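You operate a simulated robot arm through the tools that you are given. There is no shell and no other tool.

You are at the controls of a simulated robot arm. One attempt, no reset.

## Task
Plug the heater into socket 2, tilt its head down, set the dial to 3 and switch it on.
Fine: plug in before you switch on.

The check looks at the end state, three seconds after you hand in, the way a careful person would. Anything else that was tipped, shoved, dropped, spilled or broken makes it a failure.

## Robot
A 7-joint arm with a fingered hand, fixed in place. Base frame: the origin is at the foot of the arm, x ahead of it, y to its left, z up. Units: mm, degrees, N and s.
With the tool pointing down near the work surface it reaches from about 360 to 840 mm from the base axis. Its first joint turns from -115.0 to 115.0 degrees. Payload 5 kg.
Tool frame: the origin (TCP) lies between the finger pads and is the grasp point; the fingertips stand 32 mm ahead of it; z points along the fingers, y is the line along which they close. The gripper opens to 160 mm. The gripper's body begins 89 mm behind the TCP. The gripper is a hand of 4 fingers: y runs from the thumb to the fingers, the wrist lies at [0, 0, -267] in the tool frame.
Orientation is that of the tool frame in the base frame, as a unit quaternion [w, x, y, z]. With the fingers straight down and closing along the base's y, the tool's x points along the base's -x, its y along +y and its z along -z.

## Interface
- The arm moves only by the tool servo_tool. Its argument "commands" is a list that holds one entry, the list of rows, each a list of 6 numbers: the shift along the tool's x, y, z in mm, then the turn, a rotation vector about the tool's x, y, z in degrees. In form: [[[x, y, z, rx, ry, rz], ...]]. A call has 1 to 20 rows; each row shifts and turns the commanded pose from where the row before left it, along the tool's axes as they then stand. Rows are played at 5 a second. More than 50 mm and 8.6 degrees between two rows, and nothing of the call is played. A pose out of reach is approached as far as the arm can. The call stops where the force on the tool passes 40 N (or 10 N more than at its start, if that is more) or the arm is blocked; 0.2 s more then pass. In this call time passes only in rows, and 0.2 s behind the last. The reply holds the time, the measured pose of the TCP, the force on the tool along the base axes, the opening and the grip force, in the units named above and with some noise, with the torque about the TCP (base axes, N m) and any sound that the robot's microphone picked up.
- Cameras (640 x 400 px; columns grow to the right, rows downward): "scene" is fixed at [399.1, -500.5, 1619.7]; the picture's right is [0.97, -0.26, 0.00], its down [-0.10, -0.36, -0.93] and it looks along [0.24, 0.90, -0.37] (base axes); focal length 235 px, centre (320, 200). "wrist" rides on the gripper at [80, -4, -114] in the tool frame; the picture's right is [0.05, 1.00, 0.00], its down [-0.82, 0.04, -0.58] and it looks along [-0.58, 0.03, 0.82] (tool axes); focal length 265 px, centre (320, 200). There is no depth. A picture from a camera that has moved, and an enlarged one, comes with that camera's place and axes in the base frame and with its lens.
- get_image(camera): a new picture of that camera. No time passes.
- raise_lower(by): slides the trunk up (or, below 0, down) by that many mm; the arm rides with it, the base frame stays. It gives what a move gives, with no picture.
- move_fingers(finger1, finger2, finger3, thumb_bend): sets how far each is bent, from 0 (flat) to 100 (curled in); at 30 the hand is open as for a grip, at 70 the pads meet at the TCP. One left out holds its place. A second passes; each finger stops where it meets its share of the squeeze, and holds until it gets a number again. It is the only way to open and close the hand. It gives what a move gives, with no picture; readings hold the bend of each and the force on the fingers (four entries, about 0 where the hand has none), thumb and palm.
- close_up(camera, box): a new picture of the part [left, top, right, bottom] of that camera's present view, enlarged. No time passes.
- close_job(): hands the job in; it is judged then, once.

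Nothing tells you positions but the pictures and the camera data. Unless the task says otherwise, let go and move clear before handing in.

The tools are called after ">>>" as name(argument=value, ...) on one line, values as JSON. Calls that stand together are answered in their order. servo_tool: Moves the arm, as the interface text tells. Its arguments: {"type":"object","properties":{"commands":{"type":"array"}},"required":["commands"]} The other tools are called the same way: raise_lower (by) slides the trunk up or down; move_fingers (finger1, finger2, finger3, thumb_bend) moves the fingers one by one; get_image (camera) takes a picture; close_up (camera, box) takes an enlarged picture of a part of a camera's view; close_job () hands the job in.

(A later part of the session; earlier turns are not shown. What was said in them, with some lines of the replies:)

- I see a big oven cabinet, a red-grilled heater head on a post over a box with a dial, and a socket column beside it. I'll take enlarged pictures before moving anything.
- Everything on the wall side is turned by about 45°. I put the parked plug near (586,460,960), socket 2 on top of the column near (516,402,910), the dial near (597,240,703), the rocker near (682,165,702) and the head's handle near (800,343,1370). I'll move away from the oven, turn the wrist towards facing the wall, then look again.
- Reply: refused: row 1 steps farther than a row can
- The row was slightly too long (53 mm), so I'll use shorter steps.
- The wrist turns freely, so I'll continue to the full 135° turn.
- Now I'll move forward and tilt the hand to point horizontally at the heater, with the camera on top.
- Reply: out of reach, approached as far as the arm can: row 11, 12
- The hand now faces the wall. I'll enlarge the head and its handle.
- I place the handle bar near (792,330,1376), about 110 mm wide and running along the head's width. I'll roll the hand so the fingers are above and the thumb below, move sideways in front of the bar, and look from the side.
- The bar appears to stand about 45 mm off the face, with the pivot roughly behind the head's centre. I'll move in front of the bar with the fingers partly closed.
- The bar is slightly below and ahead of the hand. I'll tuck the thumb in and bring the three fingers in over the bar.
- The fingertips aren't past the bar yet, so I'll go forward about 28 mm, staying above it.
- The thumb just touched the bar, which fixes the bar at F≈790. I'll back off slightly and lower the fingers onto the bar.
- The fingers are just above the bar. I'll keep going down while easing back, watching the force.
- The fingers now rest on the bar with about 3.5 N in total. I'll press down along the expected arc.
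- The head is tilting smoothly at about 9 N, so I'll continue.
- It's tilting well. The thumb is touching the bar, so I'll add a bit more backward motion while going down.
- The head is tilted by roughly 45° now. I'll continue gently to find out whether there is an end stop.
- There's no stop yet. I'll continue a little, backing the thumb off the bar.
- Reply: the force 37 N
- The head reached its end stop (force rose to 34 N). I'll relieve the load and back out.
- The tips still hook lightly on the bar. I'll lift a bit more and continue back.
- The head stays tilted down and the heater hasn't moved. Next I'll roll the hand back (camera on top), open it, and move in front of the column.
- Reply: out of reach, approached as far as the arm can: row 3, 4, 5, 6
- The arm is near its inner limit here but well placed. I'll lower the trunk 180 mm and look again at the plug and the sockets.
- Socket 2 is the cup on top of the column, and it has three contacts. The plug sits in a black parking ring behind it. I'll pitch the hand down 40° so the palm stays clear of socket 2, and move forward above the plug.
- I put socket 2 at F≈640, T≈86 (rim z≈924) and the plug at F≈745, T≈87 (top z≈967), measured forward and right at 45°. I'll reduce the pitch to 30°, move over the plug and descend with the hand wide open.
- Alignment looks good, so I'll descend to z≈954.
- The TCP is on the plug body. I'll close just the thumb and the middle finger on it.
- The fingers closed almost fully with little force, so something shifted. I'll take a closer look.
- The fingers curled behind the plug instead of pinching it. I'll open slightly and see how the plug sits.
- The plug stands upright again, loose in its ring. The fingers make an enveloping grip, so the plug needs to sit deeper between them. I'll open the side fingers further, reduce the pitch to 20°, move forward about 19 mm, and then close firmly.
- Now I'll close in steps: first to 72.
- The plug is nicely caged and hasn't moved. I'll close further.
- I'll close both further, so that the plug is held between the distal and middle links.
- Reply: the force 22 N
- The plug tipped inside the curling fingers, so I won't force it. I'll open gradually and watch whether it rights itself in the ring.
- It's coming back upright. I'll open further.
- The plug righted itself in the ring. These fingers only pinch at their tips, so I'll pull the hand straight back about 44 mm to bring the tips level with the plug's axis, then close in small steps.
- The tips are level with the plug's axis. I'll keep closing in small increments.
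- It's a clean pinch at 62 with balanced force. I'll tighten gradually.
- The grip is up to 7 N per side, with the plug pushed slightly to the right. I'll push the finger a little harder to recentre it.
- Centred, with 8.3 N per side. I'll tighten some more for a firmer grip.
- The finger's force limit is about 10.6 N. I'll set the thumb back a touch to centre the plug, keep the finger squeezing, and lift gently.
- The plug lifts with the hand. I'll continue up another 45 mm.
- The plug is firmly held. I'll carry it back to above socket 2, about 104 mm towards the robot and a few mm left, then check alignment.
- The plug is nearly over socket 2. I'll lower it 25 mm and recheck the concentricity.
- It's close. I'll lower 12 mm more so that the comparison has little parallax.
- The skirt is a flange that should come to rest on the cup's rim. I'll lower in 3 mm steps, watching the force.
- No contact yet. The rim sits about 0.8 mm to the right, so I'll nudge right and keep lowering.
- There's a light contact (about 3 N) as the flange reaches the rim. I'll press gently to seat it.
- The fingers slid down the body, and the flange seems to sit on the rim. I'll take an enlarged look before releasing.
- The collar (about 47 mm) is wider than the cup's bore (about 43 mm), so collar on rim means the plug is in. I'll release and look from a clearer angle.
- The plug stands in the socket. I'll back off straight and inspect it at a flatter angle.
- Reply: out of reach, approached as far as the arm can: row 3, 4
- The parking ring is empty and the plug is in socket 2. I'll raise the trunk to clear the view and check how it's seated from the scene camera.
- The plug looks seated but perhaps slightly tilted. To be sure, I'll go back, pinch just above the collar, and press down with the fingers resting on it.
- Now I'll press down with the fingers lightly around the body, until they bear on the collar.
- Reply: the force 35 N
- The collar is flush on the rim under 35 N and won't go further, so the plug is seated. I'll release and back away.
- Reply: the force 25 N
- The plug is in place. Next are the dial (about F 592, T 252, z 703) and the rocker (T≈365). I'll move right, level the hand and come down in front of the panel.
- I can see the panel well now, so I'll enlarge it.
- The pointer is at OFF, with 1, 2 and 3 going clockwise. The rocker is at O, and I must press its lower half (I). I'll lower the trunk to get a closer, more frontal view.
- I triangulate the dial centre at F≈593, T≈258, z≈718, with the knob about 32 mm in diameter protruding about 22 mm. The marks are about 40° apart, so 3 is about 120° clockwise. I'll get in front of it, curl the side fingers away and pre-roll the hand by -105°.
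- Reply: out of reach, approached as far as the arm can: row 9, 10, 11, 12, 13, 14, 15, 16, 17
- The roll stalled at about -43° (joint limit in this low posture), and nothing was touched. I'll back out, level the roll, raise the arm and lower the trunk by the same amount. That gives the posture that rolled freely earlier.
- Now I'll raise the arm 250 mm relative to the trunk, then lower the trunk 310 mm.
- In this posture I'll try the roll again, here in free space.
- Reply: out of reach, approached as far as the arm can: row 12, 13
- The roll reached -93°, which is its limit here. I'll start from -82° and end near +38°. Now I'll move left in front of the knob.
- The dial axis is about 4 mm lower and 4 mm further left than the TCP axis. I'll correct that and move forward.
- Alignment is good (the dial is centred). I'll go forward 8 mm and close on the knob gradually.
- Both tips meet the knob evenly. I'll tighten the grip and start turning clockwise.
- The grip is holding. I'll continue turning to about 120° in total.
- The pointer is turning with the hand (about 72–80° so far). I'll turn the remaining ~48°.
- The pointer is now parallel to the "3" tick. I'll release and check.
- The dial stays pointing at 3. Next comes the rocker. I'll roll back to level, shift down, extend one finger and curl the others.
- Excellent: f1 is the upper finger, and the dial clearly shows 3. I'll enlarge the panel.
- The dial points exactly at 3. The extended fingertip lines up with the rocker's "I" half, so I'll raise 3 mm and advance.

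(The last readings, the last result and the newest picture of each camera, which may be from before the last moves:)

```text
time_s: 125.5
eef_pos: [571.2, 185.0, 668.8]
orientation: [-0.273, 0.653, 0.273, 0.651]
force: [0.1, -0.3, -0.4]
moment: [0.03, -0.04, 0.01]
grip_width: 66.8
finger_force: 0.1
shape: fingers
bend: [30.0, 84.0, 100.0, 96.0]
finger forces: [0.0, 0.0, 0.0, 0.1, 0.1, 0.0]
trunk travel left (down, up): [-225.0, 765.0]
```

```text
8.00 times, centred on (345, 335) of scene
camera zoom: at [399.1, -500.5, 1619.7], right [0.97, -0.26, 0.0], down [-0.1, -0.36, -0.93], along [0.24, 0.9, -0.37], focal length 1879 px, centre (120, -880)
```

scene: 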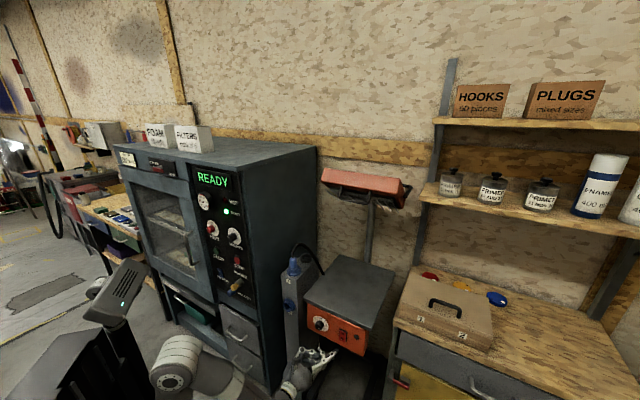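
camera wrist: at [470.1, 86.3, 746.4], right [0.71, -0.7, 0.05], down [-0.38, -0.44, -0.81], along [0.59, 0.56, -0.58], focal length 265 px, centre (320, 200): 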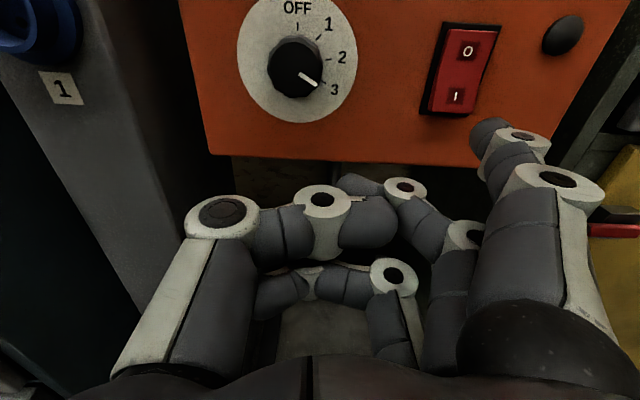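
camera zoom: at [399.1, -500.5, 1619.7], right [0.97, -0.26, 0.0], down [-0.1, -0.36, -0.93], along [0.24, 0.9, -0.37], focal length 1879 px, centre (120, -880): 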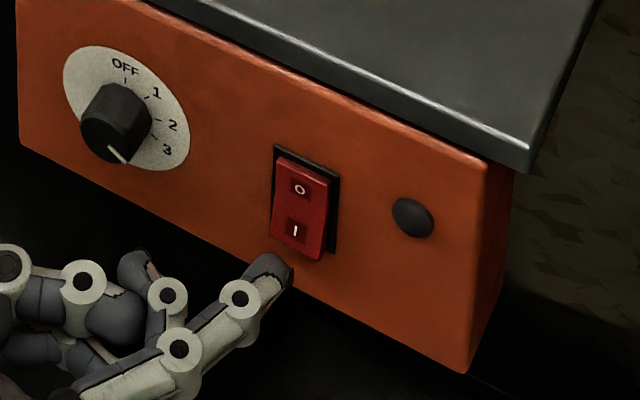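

>>> servo_tool(commands=[[[-1, 1.5, 4, 0, 0, 0], [0, 0, 4, 0, 0, 0], [0, 0, 3, 0, 0, 0], [0, 0, 0, 0, 0, 0]]])

>>> close_up(camera="wrist", box=[400, 0, 600, 190])

>>> close_up(camera="scene", box=[310, 310, 380, 360])

```text
time_s: 126.5
eef_pos: [579.4, 191.8, 667.4]
orientation: [-0.273, 0.654, 0.274, 0.651]
force: [0.1, 0.0, 0.5]
moment: [0.01, -0.02, -0.01]
grip_width: 66.9
finger_force: 0.1
shape: fingers
bend: [30.0, 84.0, 100.0, 96.0]
finger forces: [0.1, 0.0, 0.1, 0.0, 0.0, 0.0]
trunk travel left (down, up): [-225.0, 765.0]
```

```text
2.11 times, centred on (500, 95) of wrist
camera zoom: at [498.6, 113.0, 749.3], right [0.71, -0.7, 0.05], down [-0.38, -0.44, -0.81], along [0.59, 0.56, -0.58], focal length 559 px, centre (-59, 421)
```

zoom: 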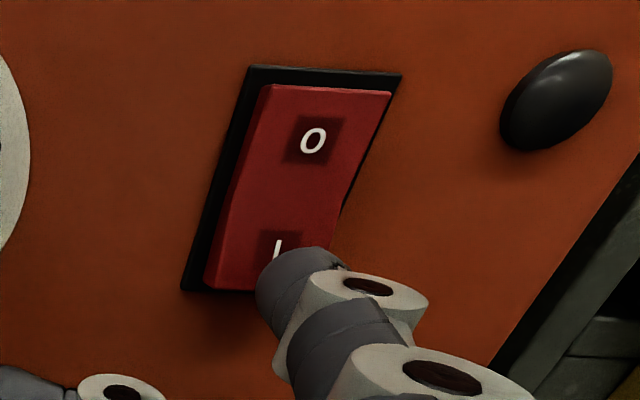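

```text
8.00 times, centred on (345, 335) of scene
camera zoom: at [399.1, -500.5, 1619.7], right [0.97, -0.26, 0.0], down [-0.1, -0.36, -0.93], along [0.24, 0.9, -0.37], focal length 1879 px, centre (120, -880)
```

zoom: 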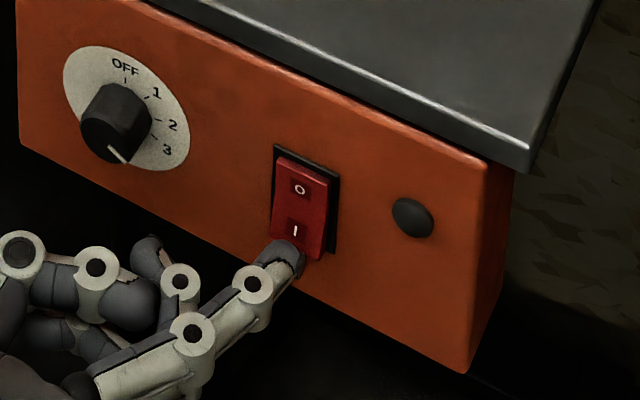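

Almost touching. I'll push in with small steps.

>>> servo_tool(commands=[[[0, 0, 3, 0, 0, 0], [0, 0, 2, 0, 0, 0], [0, 0, 2, 0, 0, 0], [0, 0, 0, 0, 0, 0]]])

>>> close_up(camera="scene", box=[310, 310, 380, 360])

```text
time_s: 127.5
eef_pos: [585.3, 195.5, 667.9]
orientation: [-0.271, 0.654, 0.272, 0.651]
force: [-1.5, -0.5, -0.2]
moment: [0.07, 0.01, -0.13]
grip_width: 67.0
finger_force: 0.6
shape: fingers
bend: [30.0, 84.0, 100.0, 96.0]
finger forces: [1.4, 0.0, 0.1, 0.0, 0.0, 0.0]
trunk travel left (down, up): [-225.0, 765.0]
```

```text
8.00 times, centred on (345, 335) of scene
camera zoom: at [399.1, -500.5, 1619.7], right [0.97, -0.26, 0.0], down [-0.1, -0.36, -0.93], along [0.24, 0.9, -0.37], focal length 1879 px, centre (120, -880)
```

zoom: 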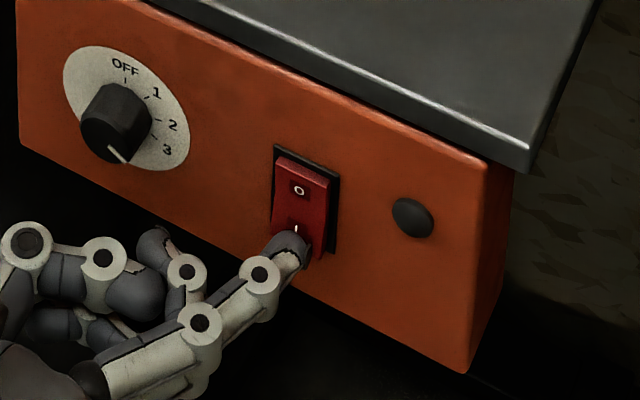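

Contact has been made at 1.4 N. I'll keep pressing.

>>> servo_tool(commands=[[[0, 0, 2, 0, 0, 0], [0, 0, 2, 0, 0, 0], [0, 0, 2, 0, 0, 0], [0, 0, 0, 0, 0, 0]]])

>>> close_up(camera="scene", box=[310, 310, 380, 360])

>>> close_up(camera="wrist", box=[400, 0, 600, 190])

```text
time_s: 128.5
eef_pos: [587.6, 199.4, 668.8]
orientation: [-0.272, 0.654, 0.272, 0.651]
force: [-11.4, -5.0, 0.2]
moment: [0.2, -0.3, -0.99]
grip_width: 67.6
finger_force: 5.8
shape: fingers
bend: [30.0, 84.0, 100.0, 96.0]
finger forces: [11.4, 0.0, 0.1, 0.0, 0.1, 0.0]
trunk travel left (down, up): [-225.0, 765.0]
```

```text
8.00 times, centred on (345, 335) of scene
camera zoom: at [399.1, -500.5, 1619.7], right [0.97, -0.26, 0.0], down [-0.1, -0.36, -0.93], along [0.24, 0.9, -0.37], focal length 1879 px, centre (120, -880)
```

zoom: 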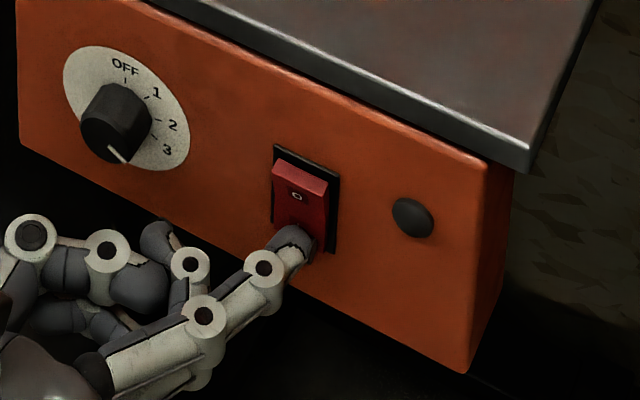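

```text
2.11 times, centred on (500, 95) of wrist
camera zoom: at [506.7, 121.3, 749.0], right [0.71, -0.7, 0.05], down [-0.38, -0.44, -0.81], along [0.59, 0.56, -0.58], focal length 559 px, centre (-59, 421)
```

zoom: 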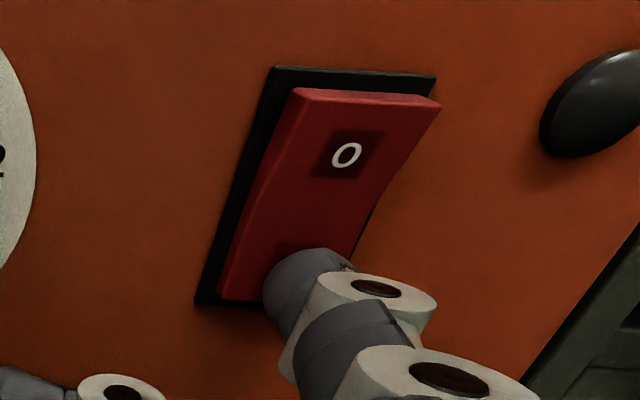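

The rocker flipped, and a reddish glow shows on the table top, so the heater is on. I'll back off and check everything.

>>> servo_tool(commands=[[[0, 0, -15, 0, 0, 0], [0, 0, -20, 0, 0, 0], [0, 0, -20, 0, 0, 0], [0, 10, -20, 0, 0, 0], [0, 15, -15, 0, 0, 0], [0, 0, 0, 0, 0, 0]]])

>>> get_image(camera="scene")

>>> close_up(camera="scene", box=[310, 310, 380, 360])

>>> close_up(camera="scene", box=[270, 140, 430, 290])

>>> get_image(camera="wrist")

```text
time_s: 129.9
eef_pos: [545.1, 118.1, 667.8]
orientation: [-0.273, 0.653, 0.273, 0.651]
force: [0.2, -0.8, 0.5]
moment: [-0.05, 0.01, 0.03]
grip_width: 66.9
finger_force: 0.1
shape: fingers
bend: [30.0, 85.0, 100.0, 96.0]
finger forces: [0.1, 0.0, 0.0, 0.0, 0.0, 0.1]
trunk travel left (down, up): [-225.0, 765.0]
```

```text
taken
```

scene: 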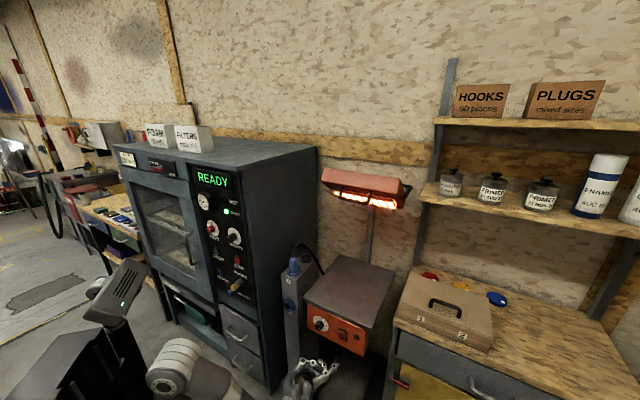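

```text
8.00 times, centred on (345, 335) of scene
camera zoom: at [399.1, -500.5, 1619.7], right [0.97, -0.26, 0.0], down [-0.1, -0.36, -0.93], along [0.24, 0.9, -0.37], focal length 1879 px, centre (120, -880)
```

zoom: 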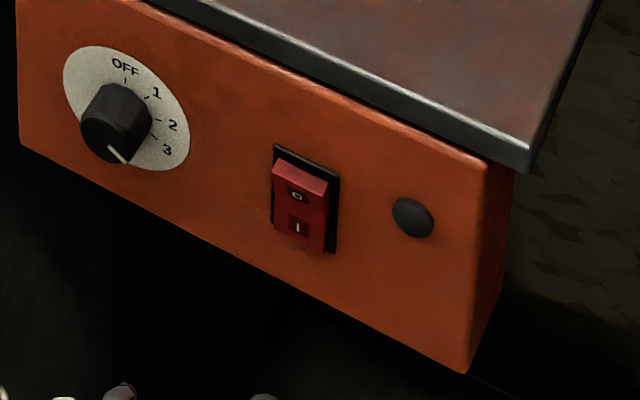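

```text
2.67 times, centred on (350, 215) of scene
camera zoom: at [399.1, -500.5, 1619.7], right [0.97, -0.26, 0.0], down [-0.1, -0.36, -0.93], along [0.24, 0.9, -0.37], focal length 626 px, centre (240, 160)
```

zoom: 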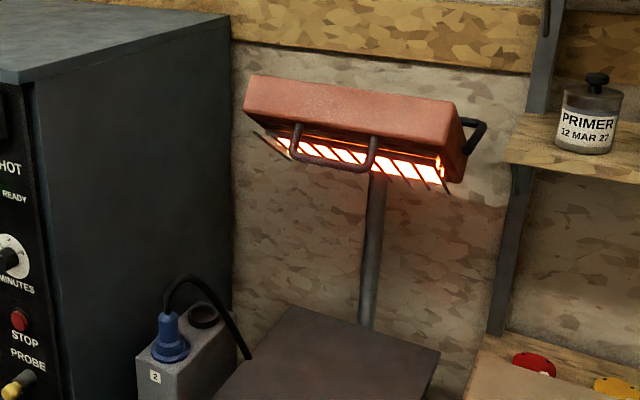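

```text
taken
camera wrist: at [463.4, 39.4, 748.8], right [0.71, -0.7, 0.05], down [-0.38, -0.44, -0.81], along [0.59, 0.56, -0.58], focal length 265 px, centre (320, 200)
```

wrist: 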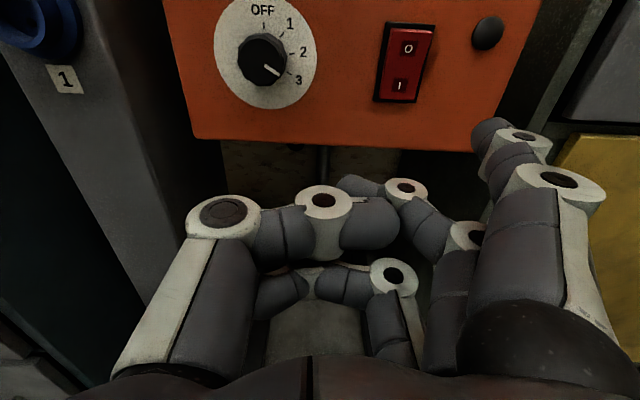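

The elements glow, the dial is at 3, the rocker is at I, the plug is in socket 2 and the head is tilted down. I'll retreat a little further and open the hand before handing in.

>>> servo_tool(commands=[[[0, 20, -20, 0, 0, 0], [0, 20, -20, 0, 0, 0], [0, 20, -20, 0, 0, 0], [0, 0, 0, 0, 0, 0], [0, 0, 0, 0, 0, 0], [0, 0, 0, 0, 0, 0]]])

>>> move_fingers(finger1=30, finger2=30, finger3=30, thumb_bend=30)

>>> get_image(camera="scene")

>>> close_up(camera="scene", box=[270, 150, 430, 360])

>>> close_up(camera="wrist", box=[100, 0, 560, 240])

```text
time_s: 131.3
eef_pos: [545.1, 34.6, 667.8]
orientation: [-0.272, 0.654, 0.272, 0.651]
force: [-0.3, -0.9, 0.8]
moment: [-0.03, -0.02, -0.01]
grip_width: 66.9
finger_force: 0.0
shape: fingers
bend: [30.0, 85.0, 100.0, 96.0]
finger forces: [0.1, 0.0, 0.0, 0.0, 0.0, 0.0]
trunk travel left (down, up): [-225.0, 765.0]
```

```text
time_s: 132.3
eef_pos: [544.7, 33.9, 668.4]
orientation: [-0.273, 0.653, 0.273, 0.652]
force: [0.3, 0.4, 0.1]
moment: [0.02, 0.0, 0.01]
grip_width: 170.3
finger_force: 0.1
shape: fingers
bend: [30.0, 30.0, 30.0, 30.0]
finger forces: [0.1, 0.0, 0.1, 0.0, 0.1, 0.0]
trunk travel left (down, up): [-225.0, 765.0]
```

```text
taken
```

scene: 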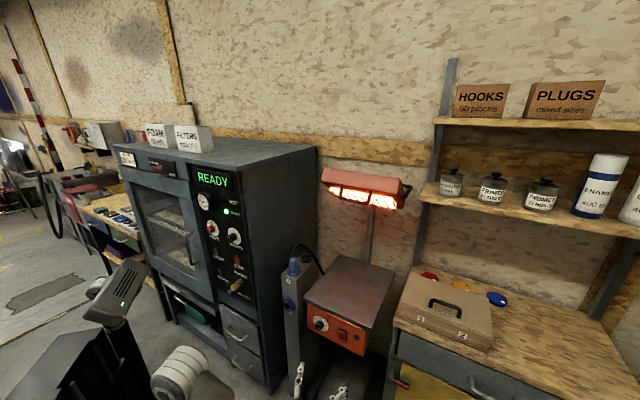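

```text
1.90 times, centred on (350, 255) of scene
camera zoom: at [399.1, -500.5, 1619.7], right [0.97, -0.26, 0.0], down [-0.1, -0.36, -0.93], along [0.24, 0.9, -0.37], focal length 448 px, centre (263, 95)
```

zoom: 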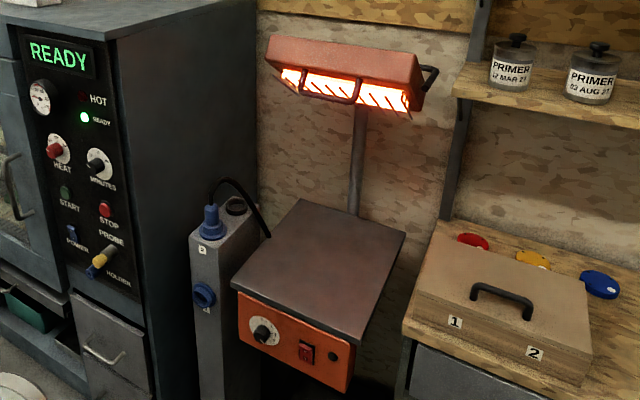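

```text
1.39 times, centred on (330, 120) of wrist
camera zoom: at [463.3, -44.8, 749.8], right [0.71, -0.7, 0.05], down [-0.38, -0.44, -0.81], along [0.59, 0.56, -0.58], focal length 369 px, centre (306, 311)
```

zoom: 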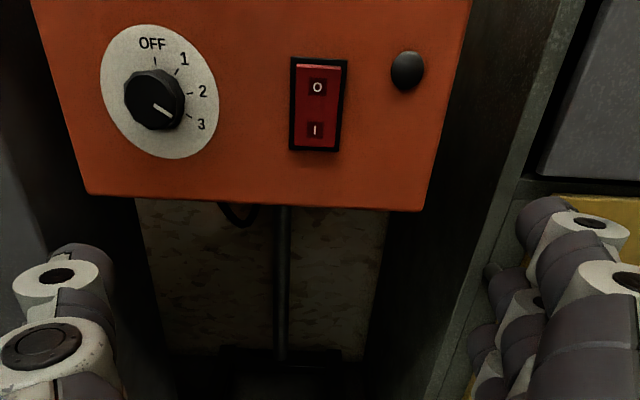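

All four parts check out: the heater is plugged into socket 2, its head is tilted down, the dial is at 3, and it's switched on and glowing. The hand is clear and nothing else looks disturbed, so I'm handing in.

>>> close_job()

```text
The job is handed in.
```

The heater is plugged into socket 2, its head is tilted down, the dial is at 3 and it is switched on. I plugged it in before switching it on, and I've handed the job in.

- **Plug:** It is in the top socket of the column, pressed down until the collar sat flush on the rim. Two early grips failed and the plug leaned over in its parking ring, but it righted itself each time. I then moved it with a fingertip grip.
- **Head:** It is tilted down to its end stop and stayed there after I let go.
- **Dial:** The pointer lines up with the "3" mark.
- **Switch:** The rocker is on "I" and the elements are glowing. The black dome beside the switch did not light; I don't know whether it is meant to.

The last pictures show nothing else tipped or moved, and the hand is open and clear of the heater.
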